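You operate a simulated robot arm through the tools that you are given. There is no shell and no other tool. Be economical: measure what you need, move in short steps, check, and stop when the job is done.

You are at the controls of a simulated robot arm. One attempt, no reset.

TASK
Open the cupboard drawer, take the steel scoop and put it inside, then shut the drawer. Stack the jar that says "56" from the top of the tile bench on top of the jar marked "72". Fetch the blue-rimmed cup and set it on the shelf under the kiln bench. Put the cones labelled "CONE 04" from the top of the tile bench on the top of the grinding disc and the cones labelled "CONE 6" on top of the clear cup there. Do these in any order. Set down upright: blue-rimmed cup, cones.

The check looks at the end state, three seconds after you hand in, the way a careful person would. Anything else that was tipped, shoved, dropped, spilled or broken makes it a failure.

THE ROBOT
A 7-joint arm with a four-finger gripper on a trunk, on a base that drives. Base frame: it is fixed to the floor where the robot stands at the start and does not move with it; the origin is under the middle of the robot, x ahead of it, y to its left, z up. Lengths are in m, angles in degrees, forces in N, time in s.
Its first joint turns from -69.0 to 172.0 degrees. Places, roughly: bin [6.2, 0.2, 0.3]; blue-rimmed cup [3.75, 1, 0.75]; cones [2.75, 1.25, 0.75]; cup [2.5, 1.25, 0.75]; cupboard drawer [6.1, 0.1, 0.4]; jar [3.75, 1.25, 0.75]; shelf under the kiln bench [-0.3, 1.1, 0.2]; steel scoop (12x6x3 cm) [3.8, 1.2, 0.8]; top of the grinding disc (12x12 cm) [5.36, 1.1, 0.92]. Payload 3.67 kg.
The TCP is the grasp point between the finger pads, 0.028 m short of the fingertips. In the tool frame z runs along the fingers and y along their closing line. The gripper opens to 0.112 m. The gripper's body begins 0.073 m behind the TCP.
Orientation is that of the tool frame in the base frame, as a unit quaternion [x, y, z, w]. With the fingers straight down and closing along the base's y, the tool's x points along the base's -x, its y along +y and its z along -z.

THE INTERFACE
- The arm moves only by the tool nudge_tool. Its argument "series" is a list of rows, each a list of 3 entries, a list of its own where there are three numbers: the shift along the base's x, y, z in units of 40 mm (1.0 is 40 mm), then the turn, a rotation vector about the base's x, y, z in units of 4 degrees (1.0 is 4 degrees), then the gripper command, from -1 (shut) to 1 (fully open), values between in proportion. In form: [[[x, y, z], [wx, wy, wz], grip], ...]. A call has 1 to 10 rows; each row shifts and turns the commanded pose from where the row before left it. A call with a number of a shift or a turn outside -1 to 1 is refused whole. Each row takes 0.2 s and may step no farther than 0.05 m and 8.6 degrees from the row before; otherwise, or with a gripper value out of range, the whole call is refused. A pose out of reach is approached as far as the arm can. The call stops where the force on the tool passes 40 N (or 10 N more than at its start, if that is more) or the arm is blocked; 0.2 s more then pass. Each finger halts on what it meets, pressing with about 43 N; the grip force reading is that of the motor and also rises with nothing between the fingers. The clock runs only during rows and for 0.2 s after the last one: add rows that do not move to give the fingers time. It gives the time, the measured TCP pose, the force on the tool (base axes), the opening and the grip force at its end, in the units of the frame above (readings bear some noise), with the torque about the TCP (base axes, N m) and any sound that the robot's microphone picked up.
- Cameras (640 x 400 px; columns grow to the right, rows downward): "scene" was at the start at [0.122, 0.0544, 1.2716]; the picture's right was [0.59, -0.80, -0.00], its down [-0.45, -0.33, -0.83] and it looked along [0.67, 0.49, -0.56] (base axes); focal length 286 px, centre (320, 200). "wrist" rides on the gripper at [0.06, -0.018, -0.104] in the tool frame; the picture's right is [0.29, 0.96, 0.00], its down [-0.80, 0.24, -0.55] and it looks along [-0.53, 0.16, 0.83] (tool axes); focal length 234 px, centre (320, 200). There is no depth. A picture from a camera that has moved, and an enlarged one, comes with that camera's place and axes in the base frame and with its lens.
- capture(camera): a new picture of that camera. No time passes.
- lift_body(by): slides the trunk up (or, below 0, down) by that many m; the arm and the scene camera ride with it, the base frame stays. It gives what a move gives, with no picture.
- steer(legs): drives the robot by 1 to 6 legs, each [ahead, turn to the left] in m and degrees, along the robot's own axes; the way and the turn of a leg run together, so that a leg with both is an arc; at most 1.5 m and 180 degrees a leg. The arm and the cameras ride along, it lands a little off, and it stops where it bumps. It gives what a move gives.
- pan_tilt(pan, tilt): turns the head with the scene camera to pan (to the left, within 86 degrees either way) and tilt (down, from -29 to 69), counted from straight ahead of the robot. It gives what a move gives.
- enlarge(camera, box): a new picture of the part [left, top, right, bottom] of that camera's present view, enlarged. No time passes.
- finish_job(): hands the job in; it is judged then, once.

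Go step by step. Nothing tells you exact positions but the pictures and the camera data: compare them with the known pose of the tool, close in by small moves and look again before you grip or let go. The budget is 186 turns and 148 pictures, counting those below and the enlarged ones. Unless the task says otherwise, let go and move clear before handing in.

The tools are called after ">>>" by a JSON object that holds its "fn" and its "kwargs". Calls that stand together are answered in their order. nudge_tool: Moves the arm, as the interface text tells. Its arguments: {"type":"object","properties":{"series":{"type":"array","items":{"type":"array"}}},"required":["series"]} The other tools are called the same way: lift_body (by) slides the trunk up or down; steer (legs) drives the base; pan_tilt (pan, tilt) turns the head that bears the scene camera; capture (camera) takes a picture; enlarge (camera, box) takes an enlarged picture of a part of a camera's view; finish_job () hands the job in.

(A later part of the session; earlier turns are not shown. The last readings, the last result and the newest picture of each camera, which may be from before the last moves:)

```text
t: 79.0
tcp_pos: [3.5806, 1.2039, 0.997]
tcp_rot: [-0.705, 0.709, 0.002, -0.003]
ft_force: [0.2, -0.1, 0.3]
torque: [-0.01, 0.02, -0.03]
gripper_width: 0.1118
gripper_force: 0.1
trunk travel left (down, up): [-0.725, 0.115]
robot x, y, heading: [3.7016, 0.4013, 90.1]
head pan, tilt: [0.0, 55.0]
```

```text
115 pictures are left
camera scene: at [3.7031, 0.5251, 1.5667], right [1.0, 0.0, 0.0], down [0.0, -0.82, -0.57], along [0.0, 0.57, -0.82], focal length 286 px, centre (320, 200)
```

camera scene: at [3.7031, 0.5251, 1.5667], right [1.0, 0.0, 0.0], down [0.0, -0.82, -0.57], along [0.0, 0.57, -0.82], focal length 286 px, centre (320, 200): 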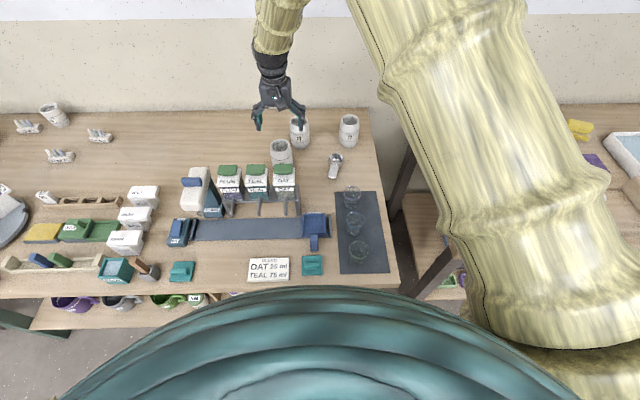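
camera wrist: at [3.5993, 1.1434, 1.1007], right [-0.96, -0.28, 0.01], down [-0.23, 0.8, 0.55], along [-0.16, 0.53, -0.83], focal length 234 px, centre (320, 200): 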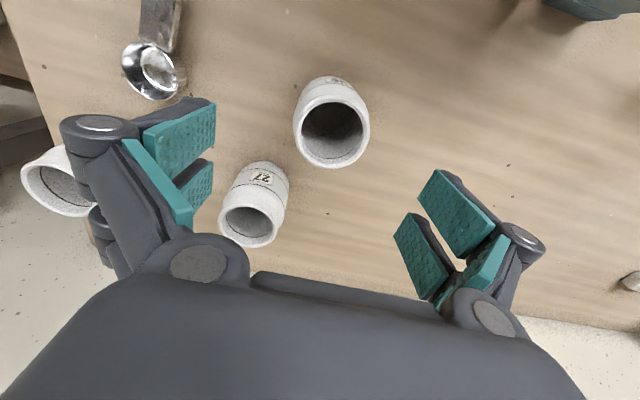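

Alignment is within 1 cm, so I'll correct by −9 mm in x and −3 mm in y, descend to z ≈ 0.862 and look before closing.

>>> {"fn": "nudge_tool", "kwargs": {"series": [[[-0.23, -0.08, 0], [0, 0, 0], 1], [[0, 0, -0.8], [0, 0, 0], 1], [[0, 0, -0.8], [0, 0, 0], 1], [[0, 0, -0.8], [0, 0, 0], 1], [[0, 0, -0.97], [0, 0, 0], 1], [[0, 0, 0], [0, 0, 0], 1]]}}

>>> {"fn": "capture", "kwargs": {"camera": "wrist"}}

>>> {"fn": "enlarge", "kwargs": {"camera": "scene", "box": [220, 90, 380, 190]}}

```text
t: 80.4
tcp_pos: [3.5682, 1.1965, 0.8637]
tcp_rot: [0.709, -0.705, -0.001, -0.002]
ft_force: [0.8, -0.2, 0.1]
torque: [-0.01, -0.01, -0.01]
gripper_width: 0.1122
gripper_force: 0.0
trunk travel left (down, up): [-0.725, 0.115]
robot x, y, heading: [3.7035, 0.3986, 90.1]
head pan, tilt: [0.0, 55.0]
```

```text
114 pictures are left
camera wrist: at [3.585, 1.1356, 0.9673], right [-0.96, -0.29, 0.0], down [-0.25, 0.79, 0.56], along [-0.16, 0.53, -0.83], focal length 234 px, centre (320, 200)
```

wrist: 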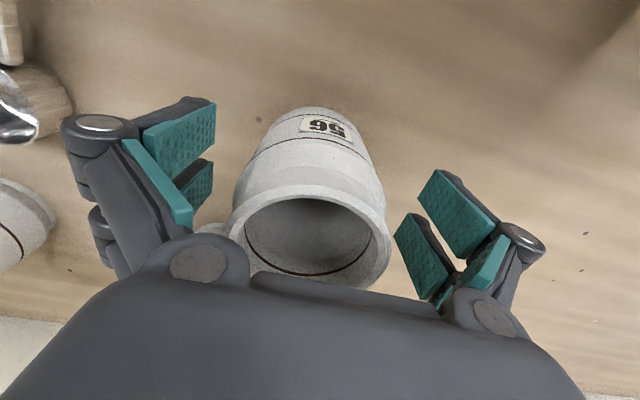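

```text
4.00 times, centred on (300, 140) of scene
camera zoom: at [3.7033, 0.524, 1.5668], right [1.0, 0.0, 0.0], down [0.0, -0.82, -0.57], along [0.0, 0.57, -0.82], focal length 1144 px, centre (400, 440)
```

zoom: 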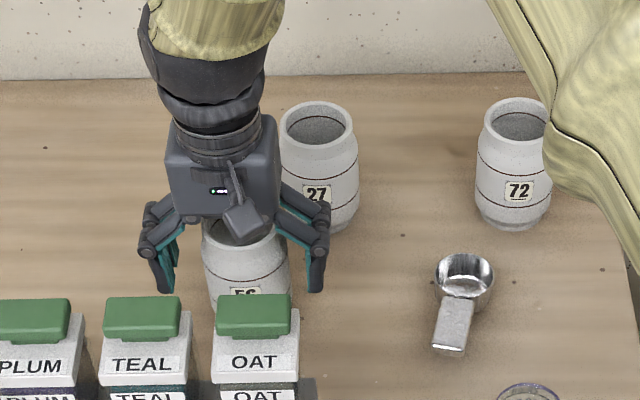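

The jar sits between the pads, and the TCP is within 2–3 mm of its axis. Closing now, then lifting straight up.

>>> {"fn": "nudge_tool", "kwargs": {"series": [[[0.03, 0.05, 0], [0, 0, 0], 0.3], [[0, 0, 0], [0, 0, 0], 0], [[0, 0, 0], [0, 0, 0], -0.5], [[0, 0, 0], [0, 0, 0], -1], [[0, 0, 0], [0, 0, 0], -1]]}}

>>> {"fn": "nudge_tool", "kwargs": {"series": [[[0, 0, 0.4], [0, 0, 0], -1], [[0, 0, 0.8], [0, 0, 0], -1], [[0, 0, 0.8], [0, 0, 0], -1], [[0, 0, 0.8], [0, 0, 0], -1], [[0, 0, 0.8], [0, 0, 0], -1], [[0, 0, 0], [0, 0, 0], -1]]}}

>>> {"fn": "capture", "kwargs": {"camera": "wrist"}}

>>> {"fn": "enlarge", "kwargs": {"camera": "scene", "box": [220, 60, 400, 190]}}

```text
t: 81.6
tcp_pos: [3.5679, 1.1997, 0.8617]
tcp_rot: [0.71, -0.705, 0.0, -0.001]
ft_force: [0.6, -1.8, 1.0]
torque: [-0.01, -0.03, -0.01]
gripper_width: 0.0711
gripper_force: 42.5
trunk travel left (down, up): [-0.725, 0.115]
robot x, y, heading: [3.7008, 0.4014, 90.3]
head pan, tilt: [0.0, 55.0]
```

```text
t: 83.0
tcp_pos: [3.5707, 1.2007, 0.997]
tcp_rot: [-0.706, 0.708, -0.003, -0.005]
ft_force: [0.1, 0.6, -4.0]
torque: [-0.02, -0.01, -0.01]
gripper_width: 0.0713
gripper_force: 42.7
trunk travel left (down, up): [-0.725, 0.115]
robot x, y, heading: [3.703, 0.4012, 90.1]
head pan, tilt: [0.0, 55.0]
```

```text
112 pictures are left
camera wrist: at [3.589, 1.141, 1.1018], right [-0.96, -0.29, 0.01], down [-0.24, 0.8, 0.55], along [-0.16, 0.52, -0.84], focal length 234 px, centre (320, 200)
```

wrist: 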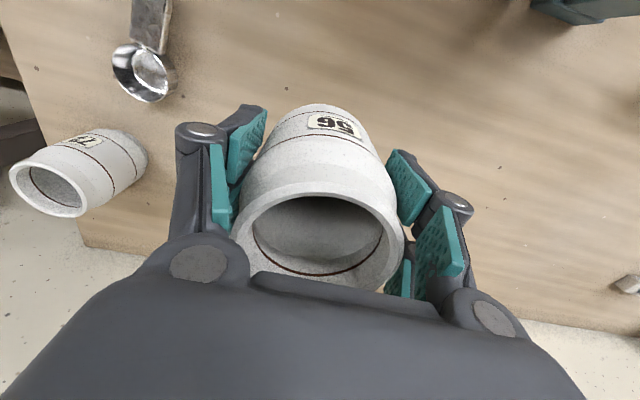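

```text
3.08 times, centred on (310, 125) of scene
camera zoom: at [3.7024, 0.5264, 1.5665], right [1.0, 0.0, 0.0], down [0.0, -0.82, -0.57], along [0.0, 0.57, -0.82], focal length 880 px, centre (351, 431)
```

zoom: 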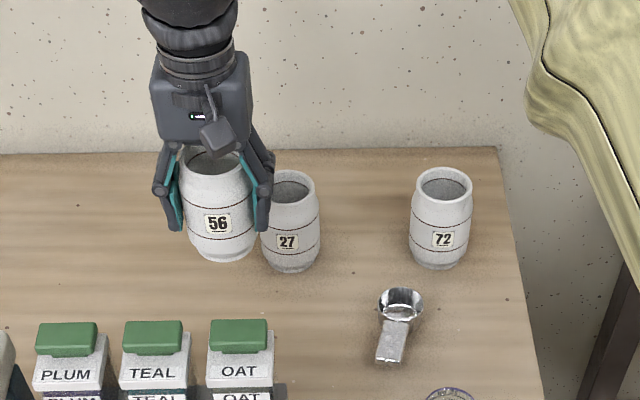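

The jar is lifted cleanly. I'll carry it over "27" toward "72" and measure "72" again from nearby.

>>> {"fn": "nudge_tool", "kwargs": {"series": [[[0, 0, 0.9], [0, 0, 0], -1], [[0, 0, 0.9], [0, 0, 0], -1], [[0.9, 0.6, 0], [0, 0, 0], -1], [[0.9, 0.6, 0], [0, 0, 0], -1], [[0.9, 0.6, 0], [0, 0, 0], -1], [[0.9, 0.6, 0], [0, 0, 0], -1], [[0, 0, 0], [0, 0, 0], -1]]}}

>>> {"fn": "capture", "kwargs": {"camera": "wrist"}}

>>> {"fn": "enlarge", "kwargs": {"camera": "scene", "box": [240, 60, 420, 190]}}

```text
t: 84.6
tcp_pos: [3.7107, 1.2952, 1.0798]
tcp_rot: [0.71, -0.704, 0.001, -0.001]
ft_force: [0.5, -0.2, -3.3]
torque: [-0.01, -0.03, 0.0]
gripper_width: 0.0714
gripper_force: 42.5
trunk travel left (down, up): [-0.725, 0.115]
robot x, y, heading: [3.705, 0.4017, 90.0]
head pan, tilt: [0.0, 55.0]
```

```text
110 pictures are left
camera wrist: at [3.7282, 1.2356, 1.1833], right [-0.96, -0.3, 0.0], down [-0.25, 0.79, 0.55], along [-0.16, 0.53, -0.83], focal length 234 px, centre (320, 200)
```

wrist: 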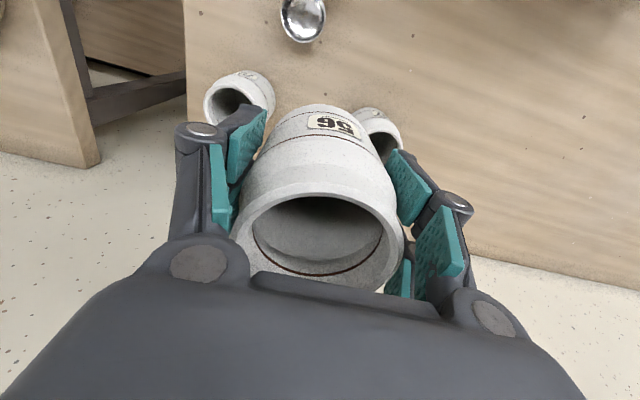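

```text
3.08 times, centred on (330, 125) of scene
camera zoom: at [3.7016, 0.5247, 1.5667], right [1.0, 0.0, 0.0], down [0.0, -0.82, -0.57], along [0.0, 0.57, -0.82], focal length 880 px, centre (289, 431)
```

zoom: 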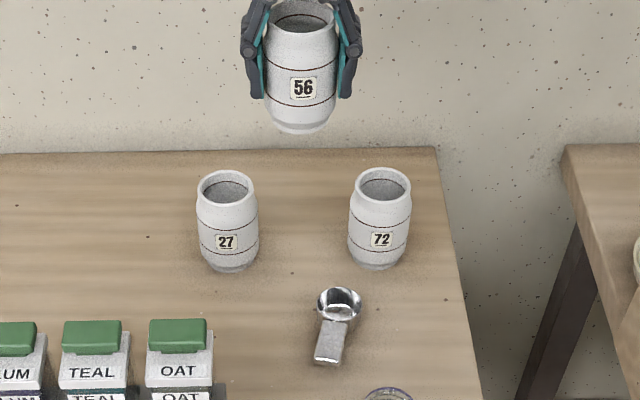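

I'll refine "72"'s position with an enlarged wrist view.

>>> {"fn": "enlarge", "kwargs": {"camera": "wrist", "box": [190, 50, 290, 140]}}

```text
4.44 times, centred on (240, 95) of wrist
camera zoom: at [3.7282, 1.2356, 1.1833], right [-0.96, -0.3, 0.0], down [-0.25, 0.79, 0.55], along [-0.16, 0.53, -0.83], focal length 1041 px, centre (676, 667)
```

zoom: 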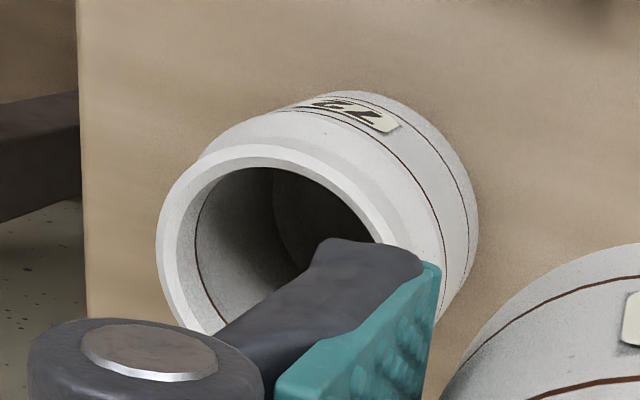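

"72" is at about (3.81, 1.328). I'll move above it and view before lowering.

>>> {"fn": "nudge_tool", "kwargs": {"series": [[[0.83, 0.25, 0], [0, 0, 0], -1], [[0.83, 0.25, 0], [0, 0, 0], -1], [[0.82, 0.25, 0], [0, 0, 0], -1], [[0, 0, -0.7], [0, 0, 0], -1], [[0, 0, -0.7], [0, 0, 0], -1], [[0, 0, -0.6], [0, 0, 0], -1], [[0, 0, 0], [0, 0, 0], -1]]}}

>>> {"fn": "enlarge", "kwargs": {"camera": "scene", "box": [270, 60, 430, 180]}}

>>> {"fn": "capture", "kwargs": {"camera": "wrist"}}

```text
t: 86.2
tcp_pos: [3.8111, 1.3252, 0.9949]
tcp_rot: [0.71, -0.705, 0.001, -0.001]
ft_force: [0.2, -0.9, -3.0]
torque: [-0.03, 0.01, -0.02]
gripper_width: 0.0709
gripper_force: 43.0
trunk travel left (down, up): [-0.725, 0.115]
robot x, y, heading: [3.7006, 0.4014, 90.3]
head pan, tilt: [0.0, 55.0]
```

```text
3.33 times, centred on (350, 120) of scene
camera zoom: at [3.7032, 0.5249, 1.5667], right [1.0, 0.0, 0.0], down [0.0, -0.82, -0.57], along [0.0, 0.57, -0.82], focal length 953 px, centre (220, 467)
```

zoom: 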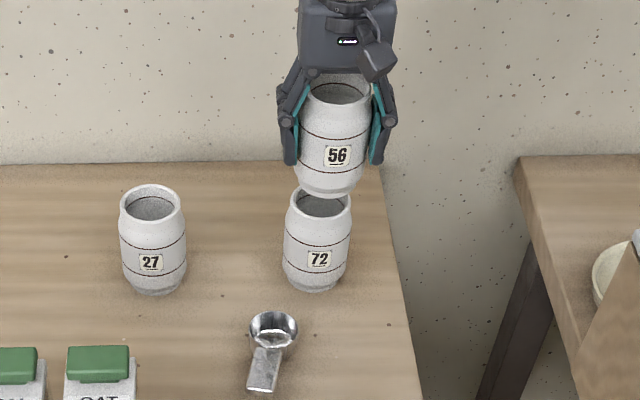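

```text
106 pictures are left
camera wrist: at [3.8288, 1.2643, 1.0991], right [-0.96, -0.29, 0.0], down [-0.25, 0.79, 0.56], along [-0.16, 0.53, -0.83], focal length 234 px, centre (320, 200)
```

wrist: 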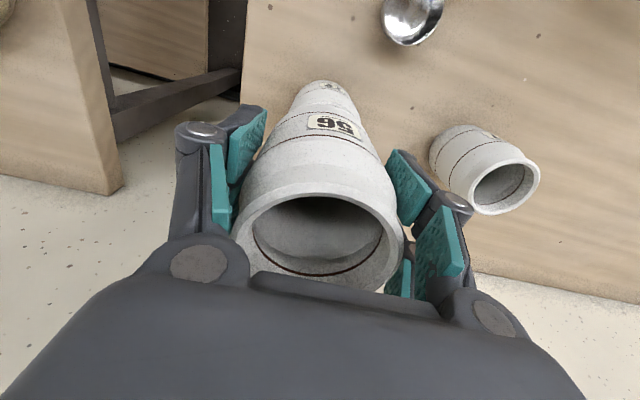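

Scene and wrist both put the held jar about 8 mm too far in +x relative to "72". I'll shift −8 mm and re-check.

>>> {"fn": "nudge_tool", "kwargs": {"series": [[[-0.2, 0, 0], [0, 0, 0], -1], [[0, 0, -0.3], [0, 0, 0], -1], [[0, 0, 0], [0, 0, 0], -1]]}}

>>> {"fn": "enlarge", "kwargs": {"camera": "scene", "box": [310, 70, 390, 160]}}

>>> {"fn": "enlarge", "kwargs": {"camera": "wrist", "box": [230, 50, 410, 170]}}

```text
t: 87.0
tcp_pos: [3.8028, 1.3263, 0.9852]
tcp_rot: [0.71, -0.705, 0.0, -0.001]
ft_force: [-0.8, -0.7, -2.5]
torque: [-0.01, -0.01, 0.04]
gripper_width: 0.0711
gripper_force: 43.1
trunk travel left (down, up): [-0.725, 0.115]
robot x, y, heading: [3.703, 0.3981, 90.2]
head pan, tilt: [0.0, 55.0]
```

```text
4.44 times, centred on (350, 115) of scene
camera zoom: at [3.7029, 0.5252, 1.5666], right [1.0, 0.0, 0.0], down [0.0, -0.82, -0.57], along [0.0, 0.57, -0.82], focal length 1271 px, centre (187, 578)
```

zoom: 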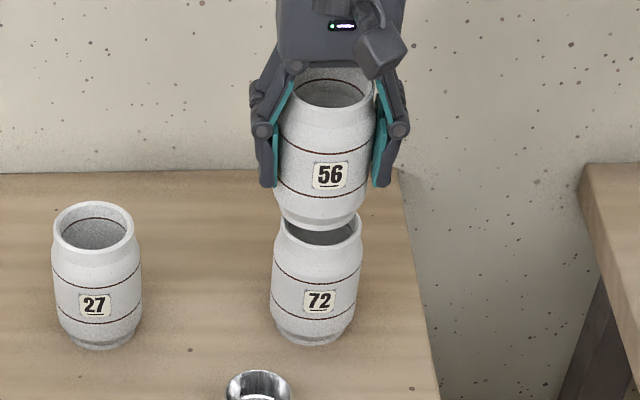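

```text
3.33 times, centred on (320, 110) of wrist
camera zoom: at [3.8202, 1.2647, 1.0886], right [-0.96, -0.29, 0.0], down [-0.25, 0.79, 0.55], along [-0.16, 0.53, -0.83], focal length 781 px, centre (320, 500)
```

zoom: 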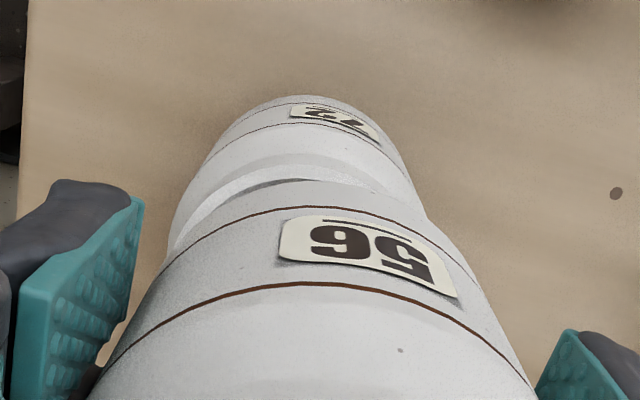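

Now about 2–3 mm short in x, and y agrees within 2 mm. I'll apply +2.5 mm in x and +1 mm in y, then lower in small steps to contact.

>>> {"fn": "nudge_tool", "kwargs": {"series": [[[0.06, 0.03, 0], [0, 0, 0], -1], [[0, 0, -0.15], [0, 0, 0], -1], [[0, 0, -0.1], [0, 0, 0], -1], [[0, 0, -0.1], [0, 0, 0], -1], [[0, 0, 0], [0, 0, 0], -1]]}}

>>> {"fn": "enlarge", "kwargs": {"camera": "scene", "box": [310, 70, 390, 160]}}

>>> {"fn": "enlarge", "kwargs": {"camera": "wrist", "box": [230, 50, 410, 170]}}

```text
t: 88.2
tcp_pos: [3.8043, 1.3273, 0.9708]
tcp_rot: [0.709, -0.705, 0.0, -0.001]
ft_force: [0.4, 0.3, -2.7]
torque: [0.0, 0.01, -0.02]
gripper_width: 0.0711
gripper_force: 42.9
trunk travel left (down, up): [-0.725, 0.115]
robot x, y, heading: [3.7009, 0.4017, 90.0]
head pan, tilt: [0.0, 55.0]
```

```text
4.44 times, centred on (350, 115) of scene
camera zoom: at [3.7035, 0.5257, 1.5666], right [1.0, 0.0, 0.0], down [0.0, -0.82, -0.57], along [0.0, 0.57, -0.82], focal length 1271 px, centre (187, 578)
```

zoom: 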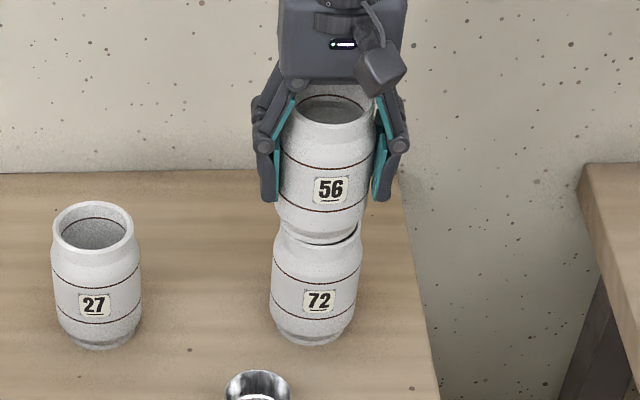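

```text
3.33 times, centred on (320, 110) of wrist
camera zoom: at [3.8225, 1.2665, 1.0741], right [-0.96, -0.29, 0.0], down [-0.25, 0.79, 0.55], along [-0.16, 0.53, -0.83], focal length 781 px, centre (320, 500)
```

zoom: 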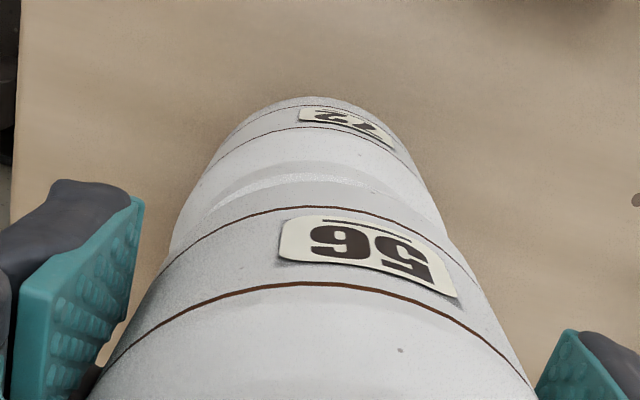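

Nearly touching and well aligned. I'll lower further until contact.

>>> {"fn": "nudge_tool", "kwargs": {"series": [[[0, 0, -0.08], [0, 0, 0], -1], [[0, 0, -0.05], [0, 0, 0], -1], [[0, 0, 0], [0, 0, 0], -1]]}}

>>> {"fn": "nudge_tool", "kwargs": {"series": [[[0, 0, -0.06], [0, 0, 0], -1], [[0, 0, 0], [0, 0, 0], -1]]}}

>>> {"fn": "enlarge", "kwargs": {"camera": "scene", "box": [310, 70, 390, 160]}}

```text
t: 89.0
tcp_pos: [3.8046, 1.3275, 0.9675]
tcp_rot: [0.71, -0.705, -0.002, -0.003]
ft_force: [-0.4, 2.0, 11.3]
torque: [-0.13, -0.01, -0.03]
gripper_width: 0.0713
gripper_force: 42.7
trunk travel left (down, up): [-0.725, 0.115]
robot x, y, heading: [3.7021, 0.4018, 90.1]
head pan, tilt: [0.0, 55.0]
```

```text
t: 89.6
tcp_pos: [3.8041, 1.3281, 0.9671]
tcp_rot: [0.71, -0.705, -0.002, -0.003]
ft_force: [0.5, 5.8, 30.6]
torque: [0.25, -0.02, -0.01]
gripper_width: 0.0712
gripper_force: 43.3
trunk travel left (down, up): [-0.725, 0.115]
robot x, y, heading: [3.7016, 0.3994, 90.4]
head pan, tilt: [0.0, 55.0]
```

```text
4.44 times, centred on (350, 115) of scene
camera zoom: at [3.7029, 0.5226, 1.5672], right [1.0, 0.0, 0.0], down [0.0, -0.82, -0.57], along [0.0, 0.57, -0.82], focal length 1271 px, centre (187, 578)
```

zoom: 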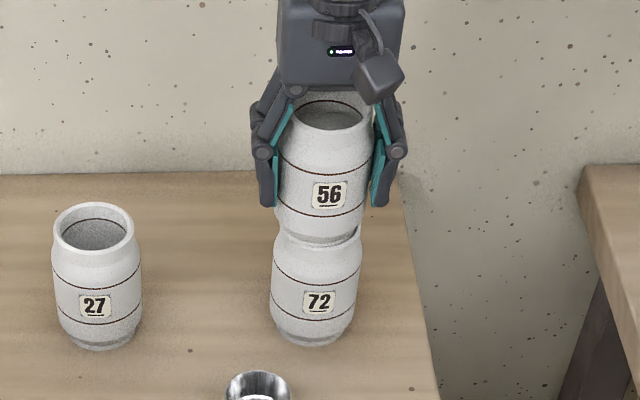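

Contact is made with the stack straight. I'll ease off the load and open the fingers gently.

>>> {"fn": "nudge_tool", "kwargs": {"series": [[[0, 0, 0.09], [0, 0, 0], -1], [[0, 0, 0], [0, 0, 0], 0.4], [[0, 0, 0], [0, 0, 0], 0.7], [[0, 0, 0], [0, 0, 0], 1], [[0, 0, 0], [0, 0, 0], 1]]}}

>>> {"fn": "enlarge", "kwargs": {"camera": "scene", "box": [310, 70, 390, 160]}}

>>> {"fn": "capture", "kwargs": {"camera": "wrist"}}

```text
t: 90.8
tcp_pos: [3.8049, 1.3251, 0.9668]
tcp_rot: [0.71, -0.705, 0.0, -0.002]
ft_force: [0.3, 0.7, -0.1]
torque: [0.0, 0.02, 0.01]
gripper_width: 0.1118
gripper_force: 0.1
trunk travel left (down, up): [-0.725, 0.115]
robot x, y, heading: [3.7054, 0.4054, 90.0]
head pan, tilt: [0.0, 55.0]
```

```text
4.44 times, centred on (350, 115) of scene
camera zoom: at [3.7032, 0.5254, 1.5666], right [1.0, 0.0, 0.0], down [0.0, -0.82, -0.57], along [0.0, 0.57, -0.82], focal length 1271 px, centre (187, 578)
```

zoom: 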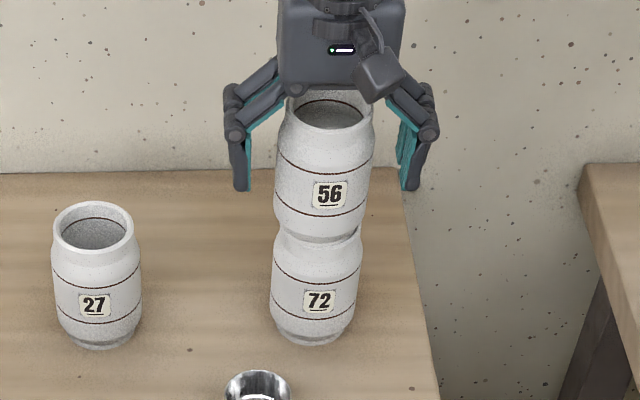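

```text
99 pictures are left
camera wrist: at [3.8218, 1.2658, 1.0704], right [-0.96, -0.29, 0.0], down [-0.25, 0.79, 0.55], along [-0.16, 0.53, -0.83], focal length 234 px, centre (320, 200)
```

wrist: 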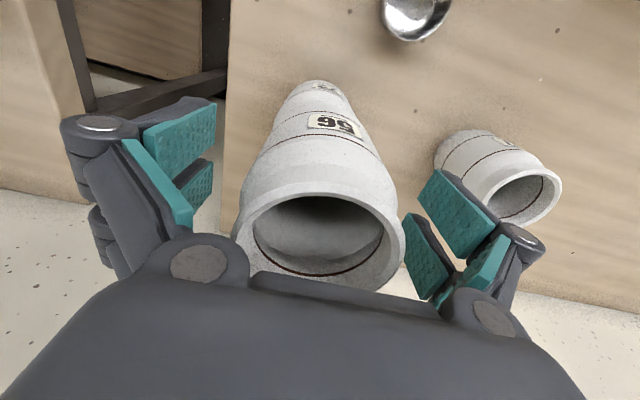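

The stack stands by itself. I'll raise clear, tuck the arm in, and drive round to the cones at the left end (CONE 04 ≈ (2.77, 1.24), CONE 6 ≈ (2.56, 1.40), cup ≈ (2.45, 1.29)).

>>> {"fn": "nudge_tool", "kwargs": {"series": [[[0, 0, 0.8], [0, 0, 0], 1], [[0, 0, 0.9], [0, 0, 0], 1], [[0, 0, 0.9], [0, 0, 0], 1], [[0, 0, 0.9], [0, 0, 0], 1], [[-0.52, -0.95, 0], [0, 0, 0], 1], [[-0.52, -0.95, 0], [0, 0, 0], 1], [[-0.52, -0.95, 0], [0, 0, 0], 1], [[-0.52, -0.95, 0], [0, 0, 0], 1], [[-0.52, -0.95, 0], [0, 0, 0], 1]]}}

>>> {"fn": "lift_body", "kwargs": {"by": 0.11}}

>>> {"fn": "steer", "kwargs": {"legs": [[-0.38, 0], [0, 90], [1.1, 0], [0, -90]]}}

>>> {"fn": "capture", "kwargs": {"camera": "scene"}}

```text
t: 92.8
tcp_pos: [3.6989, 1.1342, 1.1071]
tcp_rot: [0.71, -0.704, 0.0, -0.002]
ft_force: [-0.6, -0.1, 0.1]
torque: [0.05, -0.03, -0.01]
gripper_width: 0.1118
gripper_force: 0.0
trunk travel left (down, up): [-0.725, 0.115]
robot x, y, heading: [3.7016, 0.4, 90.0]
head pan, tilt: [0.0, 55.0]
```

```text
t: 94.2
tcp_pos: [3.7007, 1.137, 1.2147]
tcp_rot: [0.709, -0.705, 0.0, -0.001]
ft_force: [1.4, 0.0, 0.4]
torque: [0.0, 0.01, 0.02]
gripper_width: 0.1122
gripper_force: 0.1
trunk travel left (down, up): [-0.835, 0.005]
robot x, y, heading: [3.7034, 0.3954, 90.2]
head pan, tilt: [0.0, 55.0]
```

```text
t: 109.5
tcp_pos: [2.6118, 0.7759, 1.2155]
tcp_rot: [-0.701, 0.713, 0.0, 0.002]
ft_force: [-0.1, 0.0, 0.1]
torque: [-0.02, 0.0, 0.05]
gripper_width: 0.1123
gripper_force: 0.2
trunk travel left (down, up): [-0.835, 0.005]
robot x, y, heading: [2.5968, 0.0358, 89.1]
head pan, tilt: [0.0, 55.0]
```

```text
98 pictures are left
camera scene: at [2.6007, 0.1645, 1.6766], right [1.0, -0.02, 0.0], down [-0.02, -0.82, -0.57], along [0.01, 0.57, -0.82], focal length 286 px, centre (320, 200)
```

scene: 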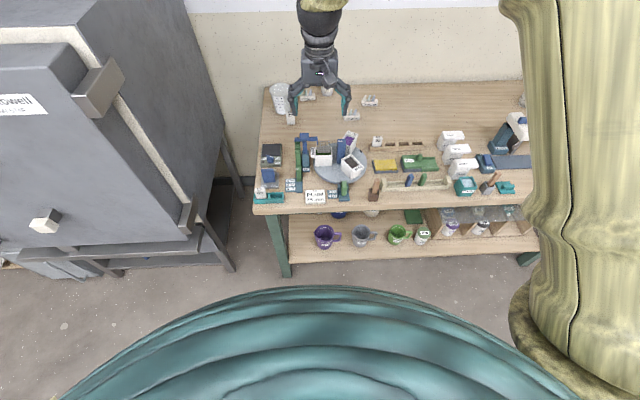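

Clear to approach. I'll drive forward to y ≈ 0.42 and look with both cameras.

>>> {"fn": "steer", "kwargs": {"legs": [[0.39, 1]]}}

>>> {"fn": "capture", "kwargs": {"camera": "wrist"}}

>>> {"fn": "enlarge", "kwargs": {"camera": "scene", "box": [240, 100, 420, 230]}}

```text
t: 112.0
tcp_pos: [2.6083, 1.1737, 1.2154]
tcp_rot: [-0.706, 0.708, 0.0, 0.002]
ft_force: [0.2, 0.3, -0.3]
torque: [-0.03, 0.01, 0.01]
gripper_width: 0.112
gripper_force: 0.1
trunk travel left (down, up): [-0.835, 0.005]
robot x, y, heading: [2.6034, 0.4398, 89.6]
head pan, tilt: [0.0, 55.0]
```

```text
97 pictures are left
camera wrist: at [2.6247, 1.1129, 1.3193], right [-0.96, -0.28, 0.0], down [-0.24, 0.8, 0.55], along [-0.16, 0.53, -0.83], focal length 234 px, centre (320, 200)
```

wrist: 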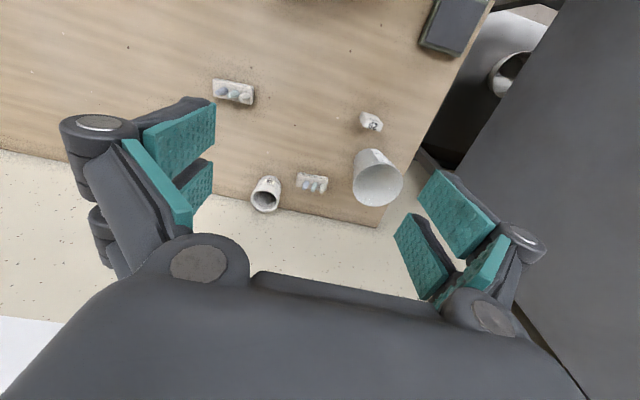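

```text
3.08 times, centred on (330, 165) of scene
camera zoom: at [2.6046, 0.5628, 1.6766], right [1.0, -0.01, 0.0], down [-0.01, -0.82, -0.57], along [0.0, 0.57, -0.82], focal length 880 px, centre (289, 308)
```

zoom: 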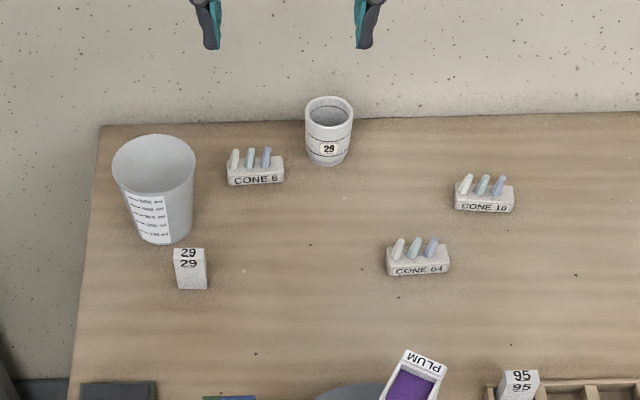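

>>> {"fn": "enlarge", "kwargs": {"camera": "wrist", "box": [240, 100, 420, 220]}}

>>> {"fn": "enlarge", "kwargs": {"camera": "scene", "box": [260, 110, 340, 180]}}

```text
3.33 times, centred on (330, 160) of wrist
camera zoom: at [2.6247, 1.1129, 1.3193], right [-0.96, -0.28, 0.0], down [-0.24, 0.8, 0.55], along [-0.16, 0.53, -0.83], focal length 781 px, centre (287, 333)
```

zoom: 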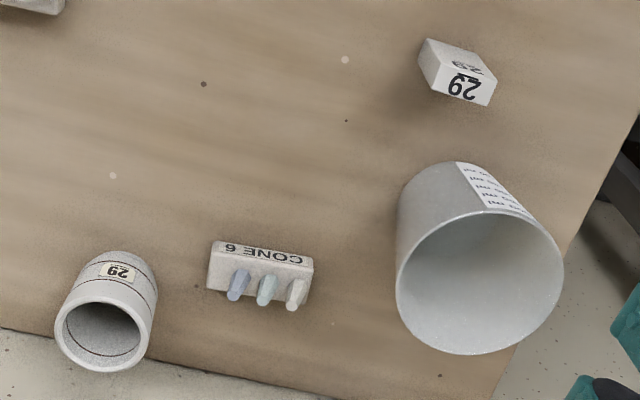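

```text
5.71 times, centred on (300, 145) of scene
camera zoom: at [2.6046, 0.5628, 1.6766], right [1.0, -0.01, 0.0], down [-0.01, -0.82, -0.57], along [0.0, 0.57, -0.82], focal length 1634 px, centre (434, 514)
```

zoom: 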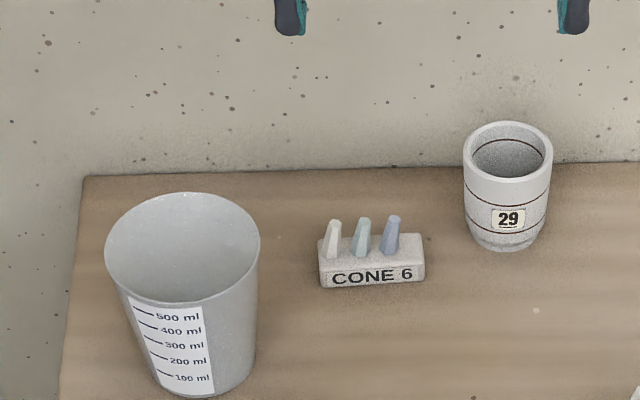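

I need to know whether that cup is open or lidded, so I'll look at its top from closer above.

>>> {"fn": "nudge_tool", "kwargs": {"series": [[[-0.8, 0.3, -0.2], [0, 0, 0], 1], [[-0.8, 0.3, -0.2], [0, 0, 0], 1], [[-0.8, 0.3, -0.2], [0, 0, 0], 1], [[-0.8, 0.3, -0.2], [0, 0, 0], 1], [[0, 0, 0], [0, 0, 0], 1]]}}

>>> {"fn": "enlarge", "kwargs": {"camera": "wrist", "box": [230, 60, 430, 200]}}

```text
t: 113.3
tcp_pos: [2.4989, 1.2343, 1.194]
tcp_rot: [-0.691, 0.722, 0.014, -0.015]
ft_force: [-0.5, -0.5, 0.7]
torque: [0.0, -0.01, -0.01]
gripper_width: 0.112
gripper_force: 0.0
trunk travel left (down, up): [-0.835, 0.005]
robot x, y, heading: [2.5996, 0.4346, 89.7]
head pan, tilt: [0.0, 55.0]
stopped in row 5: the arm was blocked; the commanded pose is now the measured one
```

```text
2.86 times, centred on (330, 130) of wrist
camera zoom: at [2.5178, 1.1735, 1.2975], right [-0.97, -0.25, 0.04], down [-0.18, 0.81, 0.56], along [-0.17, 0.54, -0.83], focal length 669 px, centre (291, 400)
```

zoom: 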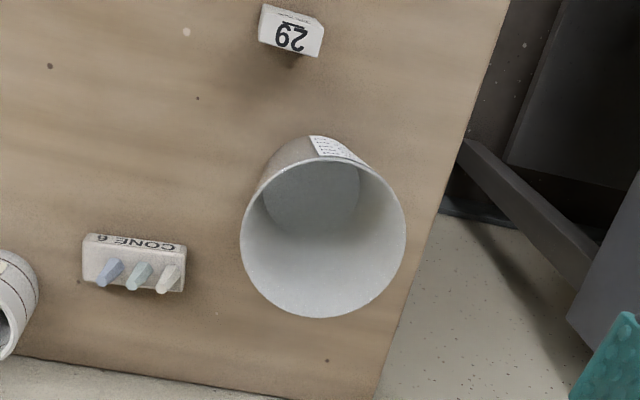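

The cup is open, but its rim (about 9.9 cm) can carry the 7.6 cm cone plate off-centre across a chord. First CONE 04 at about (2.769, 1.241), yawed about 10°: I'll level the tool, move above it and look.

>>> {"fn": "nudge_tool", "kwargs": {"series": [[[0.84, 0.02, -0.6], [0, -0.074, 0.39], 1], [[0.84, 0.02, -0.6], [0, -0.074, 0.39], 1], [[0.84, 0.02, -0.6], [0, -0.074, 0.39], 1], [[0.84, 0.02, -0.6], [0, -0.074, 0.39], 1], [[0.84, 0.02, -0.6], [0, -0.074, 0.39], 1], [[0.84, 0.02, -0.6], [0, -0.074, 0.39], 1], [[0.84, 0.02, -0.6], [0, -0.074, 0.39], 1], [[0.84, 0.02, -0.6], [0, -0.074, 0.39], 1], [[0, 0, 0], [0, 0, 0], 1]]}}

>>> {"fn": "capture", "kwargs": {"camera": "wrist"}}

```text
t: 115.3
tcp_pos: [2.7669, 1.2423, 1.0018]
tcp_rot: [0.767, -0.641, 0.002, 0.001]
ft_force: [0.0, 0.1, -0.5]
torque: [0.03, -0.03, -0.03]
gripper_width: 0.1116
gripper_force: 0.1
trunk travel left (down, up): [-0.835, 0.005]
robot x, y, heading: [2.6035, 0.4393, 89.7]
head pan, tilt: [0.0, 55.0]
```

```text
92 pictures are left
camera wrist: at [2.7949, 1.186, 1.1055], right [-0.89, -0.45, 0.0], down [-0.38, 0.74, 0.55], along [-0.25, 0.49, -0.84], focal length 234 px, centre (320, 200)
```

wrist: 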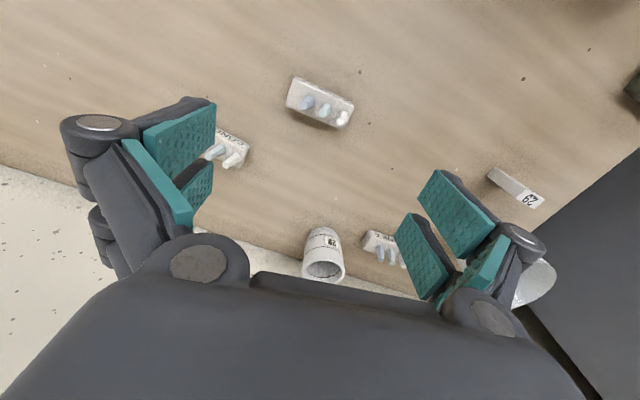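

The gripper is aligned with the plate to within about 2°. Descending to z ≈ 0.826 with a small correction, then checking.

>>> {"fn": "nudge_tool", "kwargs": {"series": [[[0.06, -0.1, -0.6], [0, 0, 0], 1], [[0, 0, -0.9], [0, 0, 0], 1], [[0, 0, -0.9], [0, 0, 0], 1], [[0, 0, -0.9], [0, 0, 0], 1], [[0, 0, -0.8], [0, 0, 0], 1], [[0, 0, -0.3], [0, 0, 0], 1], [[0, 0, 0], [0, 0, 0], 1]]}}

>>> {"fn": "capture", "kwargs": {"camera": "wrist"}}

>>> {"fn": "enlarge", "kwargs": {"camera": "scene", "box": [320, 110, 420, 180]}}

```text
t: 117.0
tcp_pos: [2.7681, 1.2364, 0.8257]
tcp_rot: [0.767, -0.641, 0.002, 0.002]
ft_force: [-0.8, 0.0, -0.4]
torque: [0.02, 0.0, -0.02]
gripper_width: 0.1118
gripper_force: 0.1
trunk travel left (down, up): [-0.835, 0.005]
robot x, y, heading: [2.6026, 0.439, 89.6]
head pan, tilt: [0.0, 55.0]
```

```text
91 pictures are left
camera wrist: at [2.7963, 1.1807, 0.9308], right [-0.89, -0.45, 0.0], down [-0.38, 0.75, 0.55], along [-0.25, 0.49, -0.84], focal length 234 px, centre (320, 200)
```

wrist: 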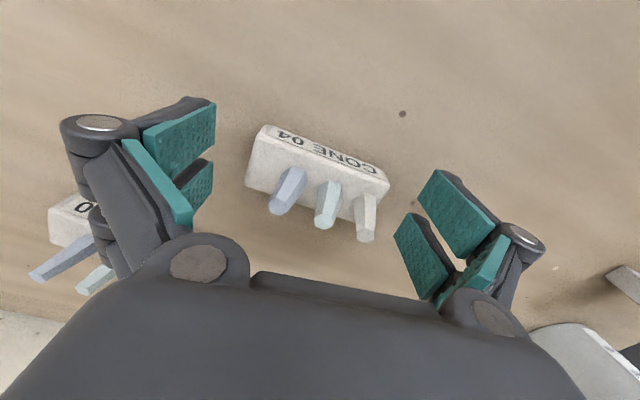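

```text
5.71 times, centred on (370, 145) of scene
camera zoom: at [2.6047, 0.562, 1.6766], right [1.0, -0.01, 0.0], down [-0.01, -0.82, -0.57], along [0.0, 0.57, -0.82], focal length 1634 px, centre (34, 514)
```

zoom: 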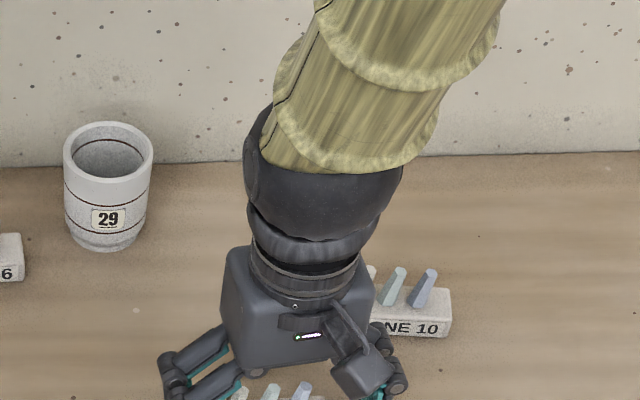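

Centred. Closing on the plate ends and lifting.

>>> {"fn": "nudge_tool", "kwargs": {"series": [[[0, 0, -0.1], [0, 0, 0], 0.6], [[0, 0, 0], [0, 0, 0], 0.2], [[0, 0, 0], [0, 0, 0], -0.4], [[0, 0, 0], [0, 0, 0], -1], [[0, 0, 0], [0, 0, 0], -1]]}}

>>> {"fn": "nudge_tool", "kwargs": {"series": [[[0, 0, 0.4], [0, 0, 0], -1], [[0, 0, 0.8], [0, 0, 0], -1], [[0, 0, 0.8], [0, 0, 0], -1], [[0, 0, 0], [0, 0, 0], -1]]}}

>>> {"fn": "capture", "kwargs": {"camera": "wrist"}}

```text
t: 118.2
tcp_pos: [2.7692, 1.2363, 0.8229]
tcp_rot: [0.767, -0.641, 0.001, 0.002]
ft_force: [-0.2, 1.2, 1.0]
torque: [0.0, 0.05, -0.03]
gripper_width: 0.0772
gripper_force: 42.6
trunk travel left (down, up): [-0.835, 0.005]
robot x, y, heading: [2.601, 0.4401, 89.4]
head pan, tilt: [0.0, 55.0]
```

```text
t: 119.2
tcp_pos: [2.7684, 1.2365, 0.9024]
tcp_rot: [0.767, -0.642, 0.002, 0.001]
ft_force: [0.3, -0.2, -1.3]
torque: [-0.05, -0.02, 0.0]
gripper_width: 0.0767
gripper_force: 43.3
trunk travel left (down, up): [-0.835, 0.005]
robot x, y, heading: [2.6033, 0.4397, 89.8]
head pan, tilt: [0.0, 55.0]
```

```text
89 pictures are left
camera wrist: at [2.7961, 1.1804, 1.0071], right [-0.89, -0.45, 0.0], down [-0.38, 0.75, 0.55], along [-0.25, 0.49, -0.84], focal length 234 px, centre (320, 200)
```

wrist: 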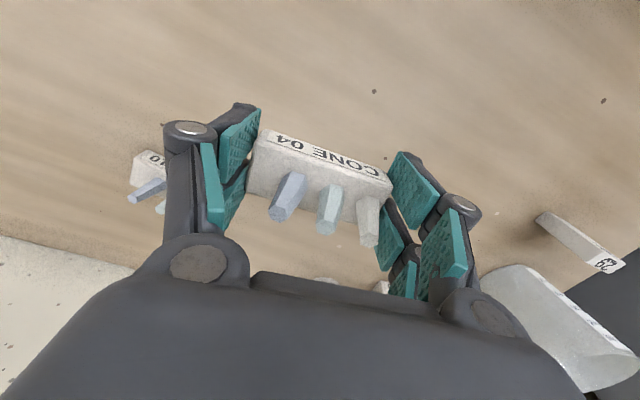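

CONE 04 is held firmly. I'll raise it, tuck in, and reverse along the aisle to stand opposite the grinding disc without swinging the arm into the cupboard.

>>> {"fn": "nudge_tool", "kwargs": {"series": [[[0, 0, 0.9], [0, 0, 0], -1], [[0, 0, 0.9], [0, 0, 0], -1], [[-0.8, -0.3, 0.8], [0, 0, 0], -1], [[-0.8, -0.3, 0.8], [0, 0, 0], -1], [[-0.8, -0.4, 0.8], [0, 0, 0], -1], [[-0.8, -0.4, 0.7], [0, 0, 0], -1], [[-0.8, 0, 0], [0, 0, 0], -1]]}}

>>> {"fn": "steer", "kwargs": {"legs": [[-0.4, 0], [0, 90], [-1.35, 0], [-1.35, 0], [0, -90]]}}

>>> {"fn": "pan_tilt", "kwargs": {"pan": 0, "tilt": 45}}

>>> {"fn": "capture", "kwargs": {"camera": "scene"}}

```text
t: 120.8
tcp_pos: [2.6072, 1.182, 1.0992]
tcp_rot: [0.767, -0.642, 0.002, 0.003]
ft_force: [0.0, 1.4, -1.4]
torque: [0.0, 0.01, 0.01]
gripper_width: 0.0767
gripper_force: 43.3
trunk travel left (down, up): [-0.835, 0.005]
robot x, y, heading: [2.6046, 0.4386, 89.4]
head pan, tilt: [0.0, 55.0]
```

```text
t: 143.4
tcp_pos: [5.2846, 0.7108, 1.0987]
tcp_rot: [0.761, -0.649, 0.001, 0.001]
ft_force: [0.3, 1.1, -0.6]
torque: [-0.04, 0.03, 0.01]
gripper_width: 0.075
gripper_force: 43.4
trunk travel left (down, up): [-0.835, 0.005]
robot x, y, heading: [5.2624, -0.034, 88.4]
head pan, tilt: [0.0, 55.0]
```

```text
t: 144.1
tcp_pos: [5.2836, 0.7121, 1.0996]
tcp_rot: [0.761, -0.649, 0.002, 0.001]
ft_force: [-0.3, -0.1, -0.3]
torque: [0.02, -0.01, 0.0]
gripper_width: 0.0754
gripper_force: 43.1
trunk travel left (down, up): [-0.835, 0.005]
robot x, y, heading: [5.2682, -0.0308, 88.2]
head pan, tilt: [0.0, 45.0]
```

```text
88 pictures are left
camera scene: at [5.2681, 0.1025, 1.69], right [1.0, -0.03, 0.0], down [-0.02, -0.71, -0.71], along [0.02, 0.71, -0.71], focal length 286 px, centre (320, 200)
```

scene: 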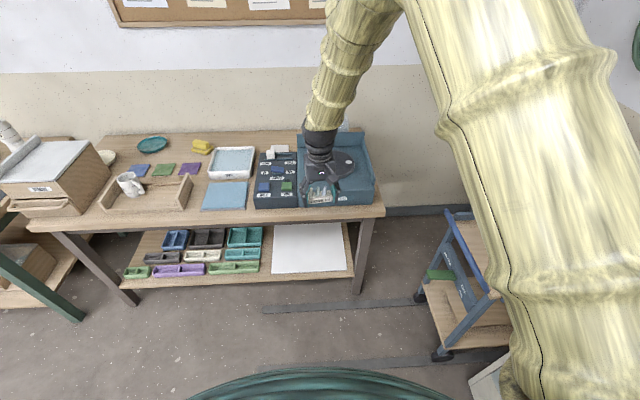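

The grinder with its disc is right ahead at about x = 5.36. I'll move forward 0.2 m and look with the wrist camera.

>>> {"fn": "steer", "kwargs": {"legs": [[0.2, 1]]}}

>>> {"fn": "capture", "kwargs": {"camera": "wrist"}}

>>> {"fn": "enlarge", "kwargs": {"camera": "scene", "box": [250, 110, 400, 230]}}

```text
t: 145.7
tcp_pos: [5.2752, 0.9142, 1.0993]
tcp_rot: [0.766, -0.643, 0.003, 0.002]
ft_force: [0.8, 0.1, -0.6]
torque: [-0.03, -0.02, 0.0]
gripper_width: 0.0754
gripper_force: 42.8
trunk travel left (down, up): [-0.835, 0.005]
robot x, y, heading: [5.2678, 0.1686, 89.5]
head pan, tilt: [0.0, 45.0]
```

```text
87 pictures are left
camera wrist: at [5.3021, 0.8574, 1.2033], right [-0.89, -0.45, 0.0], down [-0.38, 0.75, 0.55], along [-0.25, 0.49, -0.84], focal length 234 px, centre (320, 200)
```

wrist: 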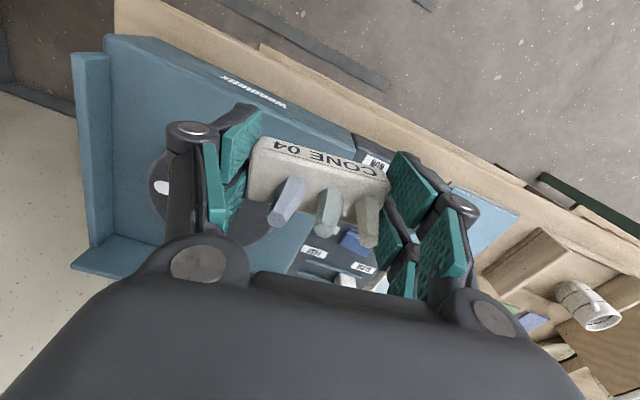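

```text
3.33 times, centred on (325, 170) of scene
camera zoom: at [5.2697, 0.3047, 1.6899], right [1.0, -0.01, 0.0], down [-0.01, -0.71, -0.71], along [0.01, 0.71, -0.71], focal length 953 px, centre (303, 300)
```

zoom: 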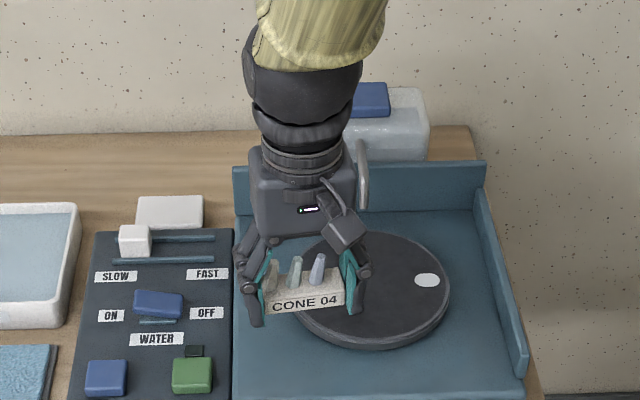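

The disc centre works out at (5.36, 1.09), z ≈ 0.92. I'll move over it and descend to just above.

>>> {"fn": "nudge_tool", "kwargs": {"series": [[[0.41, 0.88, 0], [0, 0, 0], -1], [[0.41, 0.88, 0], [0, 0, 0], -1], [[0.41, 0.88, 0], [0, 0, 0], -1], [[0.41, 0.88, -0.4], [0, 0, 0], -1], [[0.41, 0.88, -0.6], [0, 0, 0], -1], [[0, 0, -0.8], [0, 0, 0], -1], [[0, 0, -0.8], [0, 0, 0], -1], [[0, 0, -0.6], [0, 0, 0], -1], [[0, 0, 0], [0, 0, 0], -1]]}}

>>> {"fn": "enlarge", "kwargs": {"camera": "scene", "box": [280, 120, 400, 220]}}

>>> {"fn": "capture", "kwargs": {"camera": "wrist"}}

```text
t: 147.7
tcp_pos: [5.3546, 1.0869, 0.9719]
tcp_rot: [0.767, -0.642, 0.003, 0.001]
ft_force: [-0.6, -0.8, -0.1]
torque: [0.0, 0.02, 0.0]
gripper_width: 0.0754
gripper_force: 42.9
trunk travel left (down, up): [-0.835, 0.005]
robot x, y, heading: [5.2658, 0.1699, 89.7]
head pan, tilt: [0.0, 45.0]
```

```text
4.00 times, centred on (340, 170) of scene
camera zoom: at [5.2695, 0.3028, 1.6901], right [1.0, -0.01, 0.0], down [-0.01, -0.71, -0.71], along [0.01, 0.71, -0.71], focal length 1144 px, centre (240, 320)
```

zoom: 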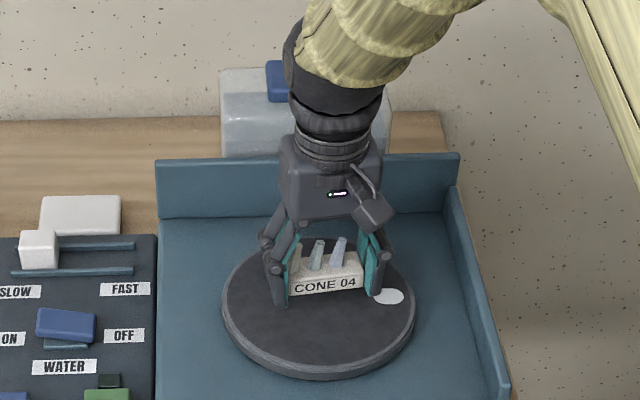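

```text
84 pictures are left
camera wrist: at [5.3821, 1.0318, 1.0774], right [-0.89, -0.45, 0.0], down [-0.38, 0.75, 0.55], along [-0.25, 0.49, -0.84], focal length 234 px, centre (320, 200)
```

wrist: 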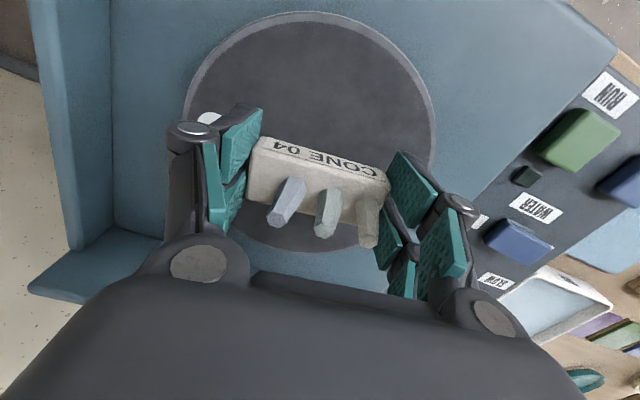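

Close to the centre. I'll shift +8 mm x and −6 mm y, then lower to contact.

>>> {"fn": "nudge_tool", "kwargs": {"series": [[[0.2, -0.15, -0.1], [0, 0, 0], -1], [[0, 0, -0.15], [0, 0, 0], -1], [[0, 0, -0.1], [0, 0, 0], -1], [[0, 0, 0], [0, 0, 0], -1]]}}

>>> {"fn": "nudge_tool", "kwargs": {"series": [[[0, 0, -0.1], [0, 0, 0], -1], [[0, 0, -0.1], [0, 0, 0], -1], [[0, 0, 0], [0, 0, 0], -1]]}}

>>> {"fn": "capture", "kwargs": {"camera": "wrist"}}

```text
t: 148.7
tcp_pos: [5.3641, 1.0837, 0.9588]
tcp_rot: [0.766, -0.643, 0.002, 0.002]
ft_force: [-0.6, 0.9, -0.5]
torque: [0.01, 0.01, 0.0]
gripper_width: 0.0755
gripper_force: 43.4
trunk travel left (down, up): [-0.835, 0.005]
robot x, y, heading: [5.266, 0.168, 89.4]
head pan, tilt: [0.0, 45.0]
```

```text
t: 149.5
tcp_pos: [5.3642, 1.0826, 0.9495]
tcp_rot: [0.766, -0.643, 0.001, 0.003]
ft_force: [0.1, -0.8, -0.9]
torque: [-0.01, -0.01, 0.01]
gripper_width: 0.0753
gripper_force: 42.7
trunk travel left (down, up): [-0.835, 0.005]
robot x, y, heading: [5.2673, 0.1697, 89.2]
head pan, tilt: [0.0, 45.0]
```

```text
83 pictures are left
camera wrist: at [5.3918, 1.0263, 1.0533], right [-0.89, -0.45, 0.0], down [-0.38, 0.75, 0.55], along [-0.25, 0.49, -0.84], focal length 234 px, centre (320, 200)
```

wrist: 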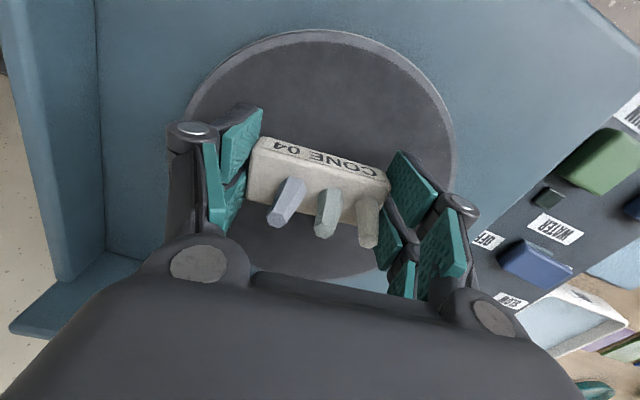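

Still above the disc. I'll lower further in small steps until the force shows contact.

>>> {"fn": "nudge_tool", "kwargs": {"series": [[[0, 0, -0.15], [0, 0, 0], -1], [[0, 0, -0.15], [0, 0, 0], -1], [[0, 0, 0], [0, 0, 0], -1]]}}

>>> {"fn": "nudge_tool", "kwargs": {"series": [[[0, 0, -0.08], [0, 0, 0], -1], [[0, 0, -0.08], [0, 0, 0], -1], [[0, 0, 0], [0, 0, 0], -1]]}}

```text
t: 150.3
tcp_pos: [5.3638, 1.0831, 0.9394]
tcp_rot: [0.766, -0.643, 0.002, 0.001]
ft_force: [0.6, 1.9, 8.1]
torque: [-0.03, 0.06, 0.01]
gripper_width: 0.0755
gripper_force: 42.8
trunk travel left (down, up): [-0.835, 0.005]
robot x, y, heading: [5.266, 0.172, 89.2]
head pan, tilt: [0.0, 45.0]
```

```text
t: 151.1
tcp_pos: [5.3637, 1.0845, 0.9377]
tcp_rot: [0.766, -0.643, 0.0, 0.0]
ft_force: [-1.0, -7.7, 21.7]
torque: [-0.55, 0.07, 0.12]
gripper_width: 0.0754
gripper_force: 43.4
trunk travel left (down, up): [-0.835, 0.005]
robot x, y, heading: [5.267, 0.1669, 89.5]
head pan, tilt: [0.0, 45.0]
stopped in row 3: the force on the tool passed its limit at 42 N (the readings are from after the stop); the commanded pose is now the measured one
```

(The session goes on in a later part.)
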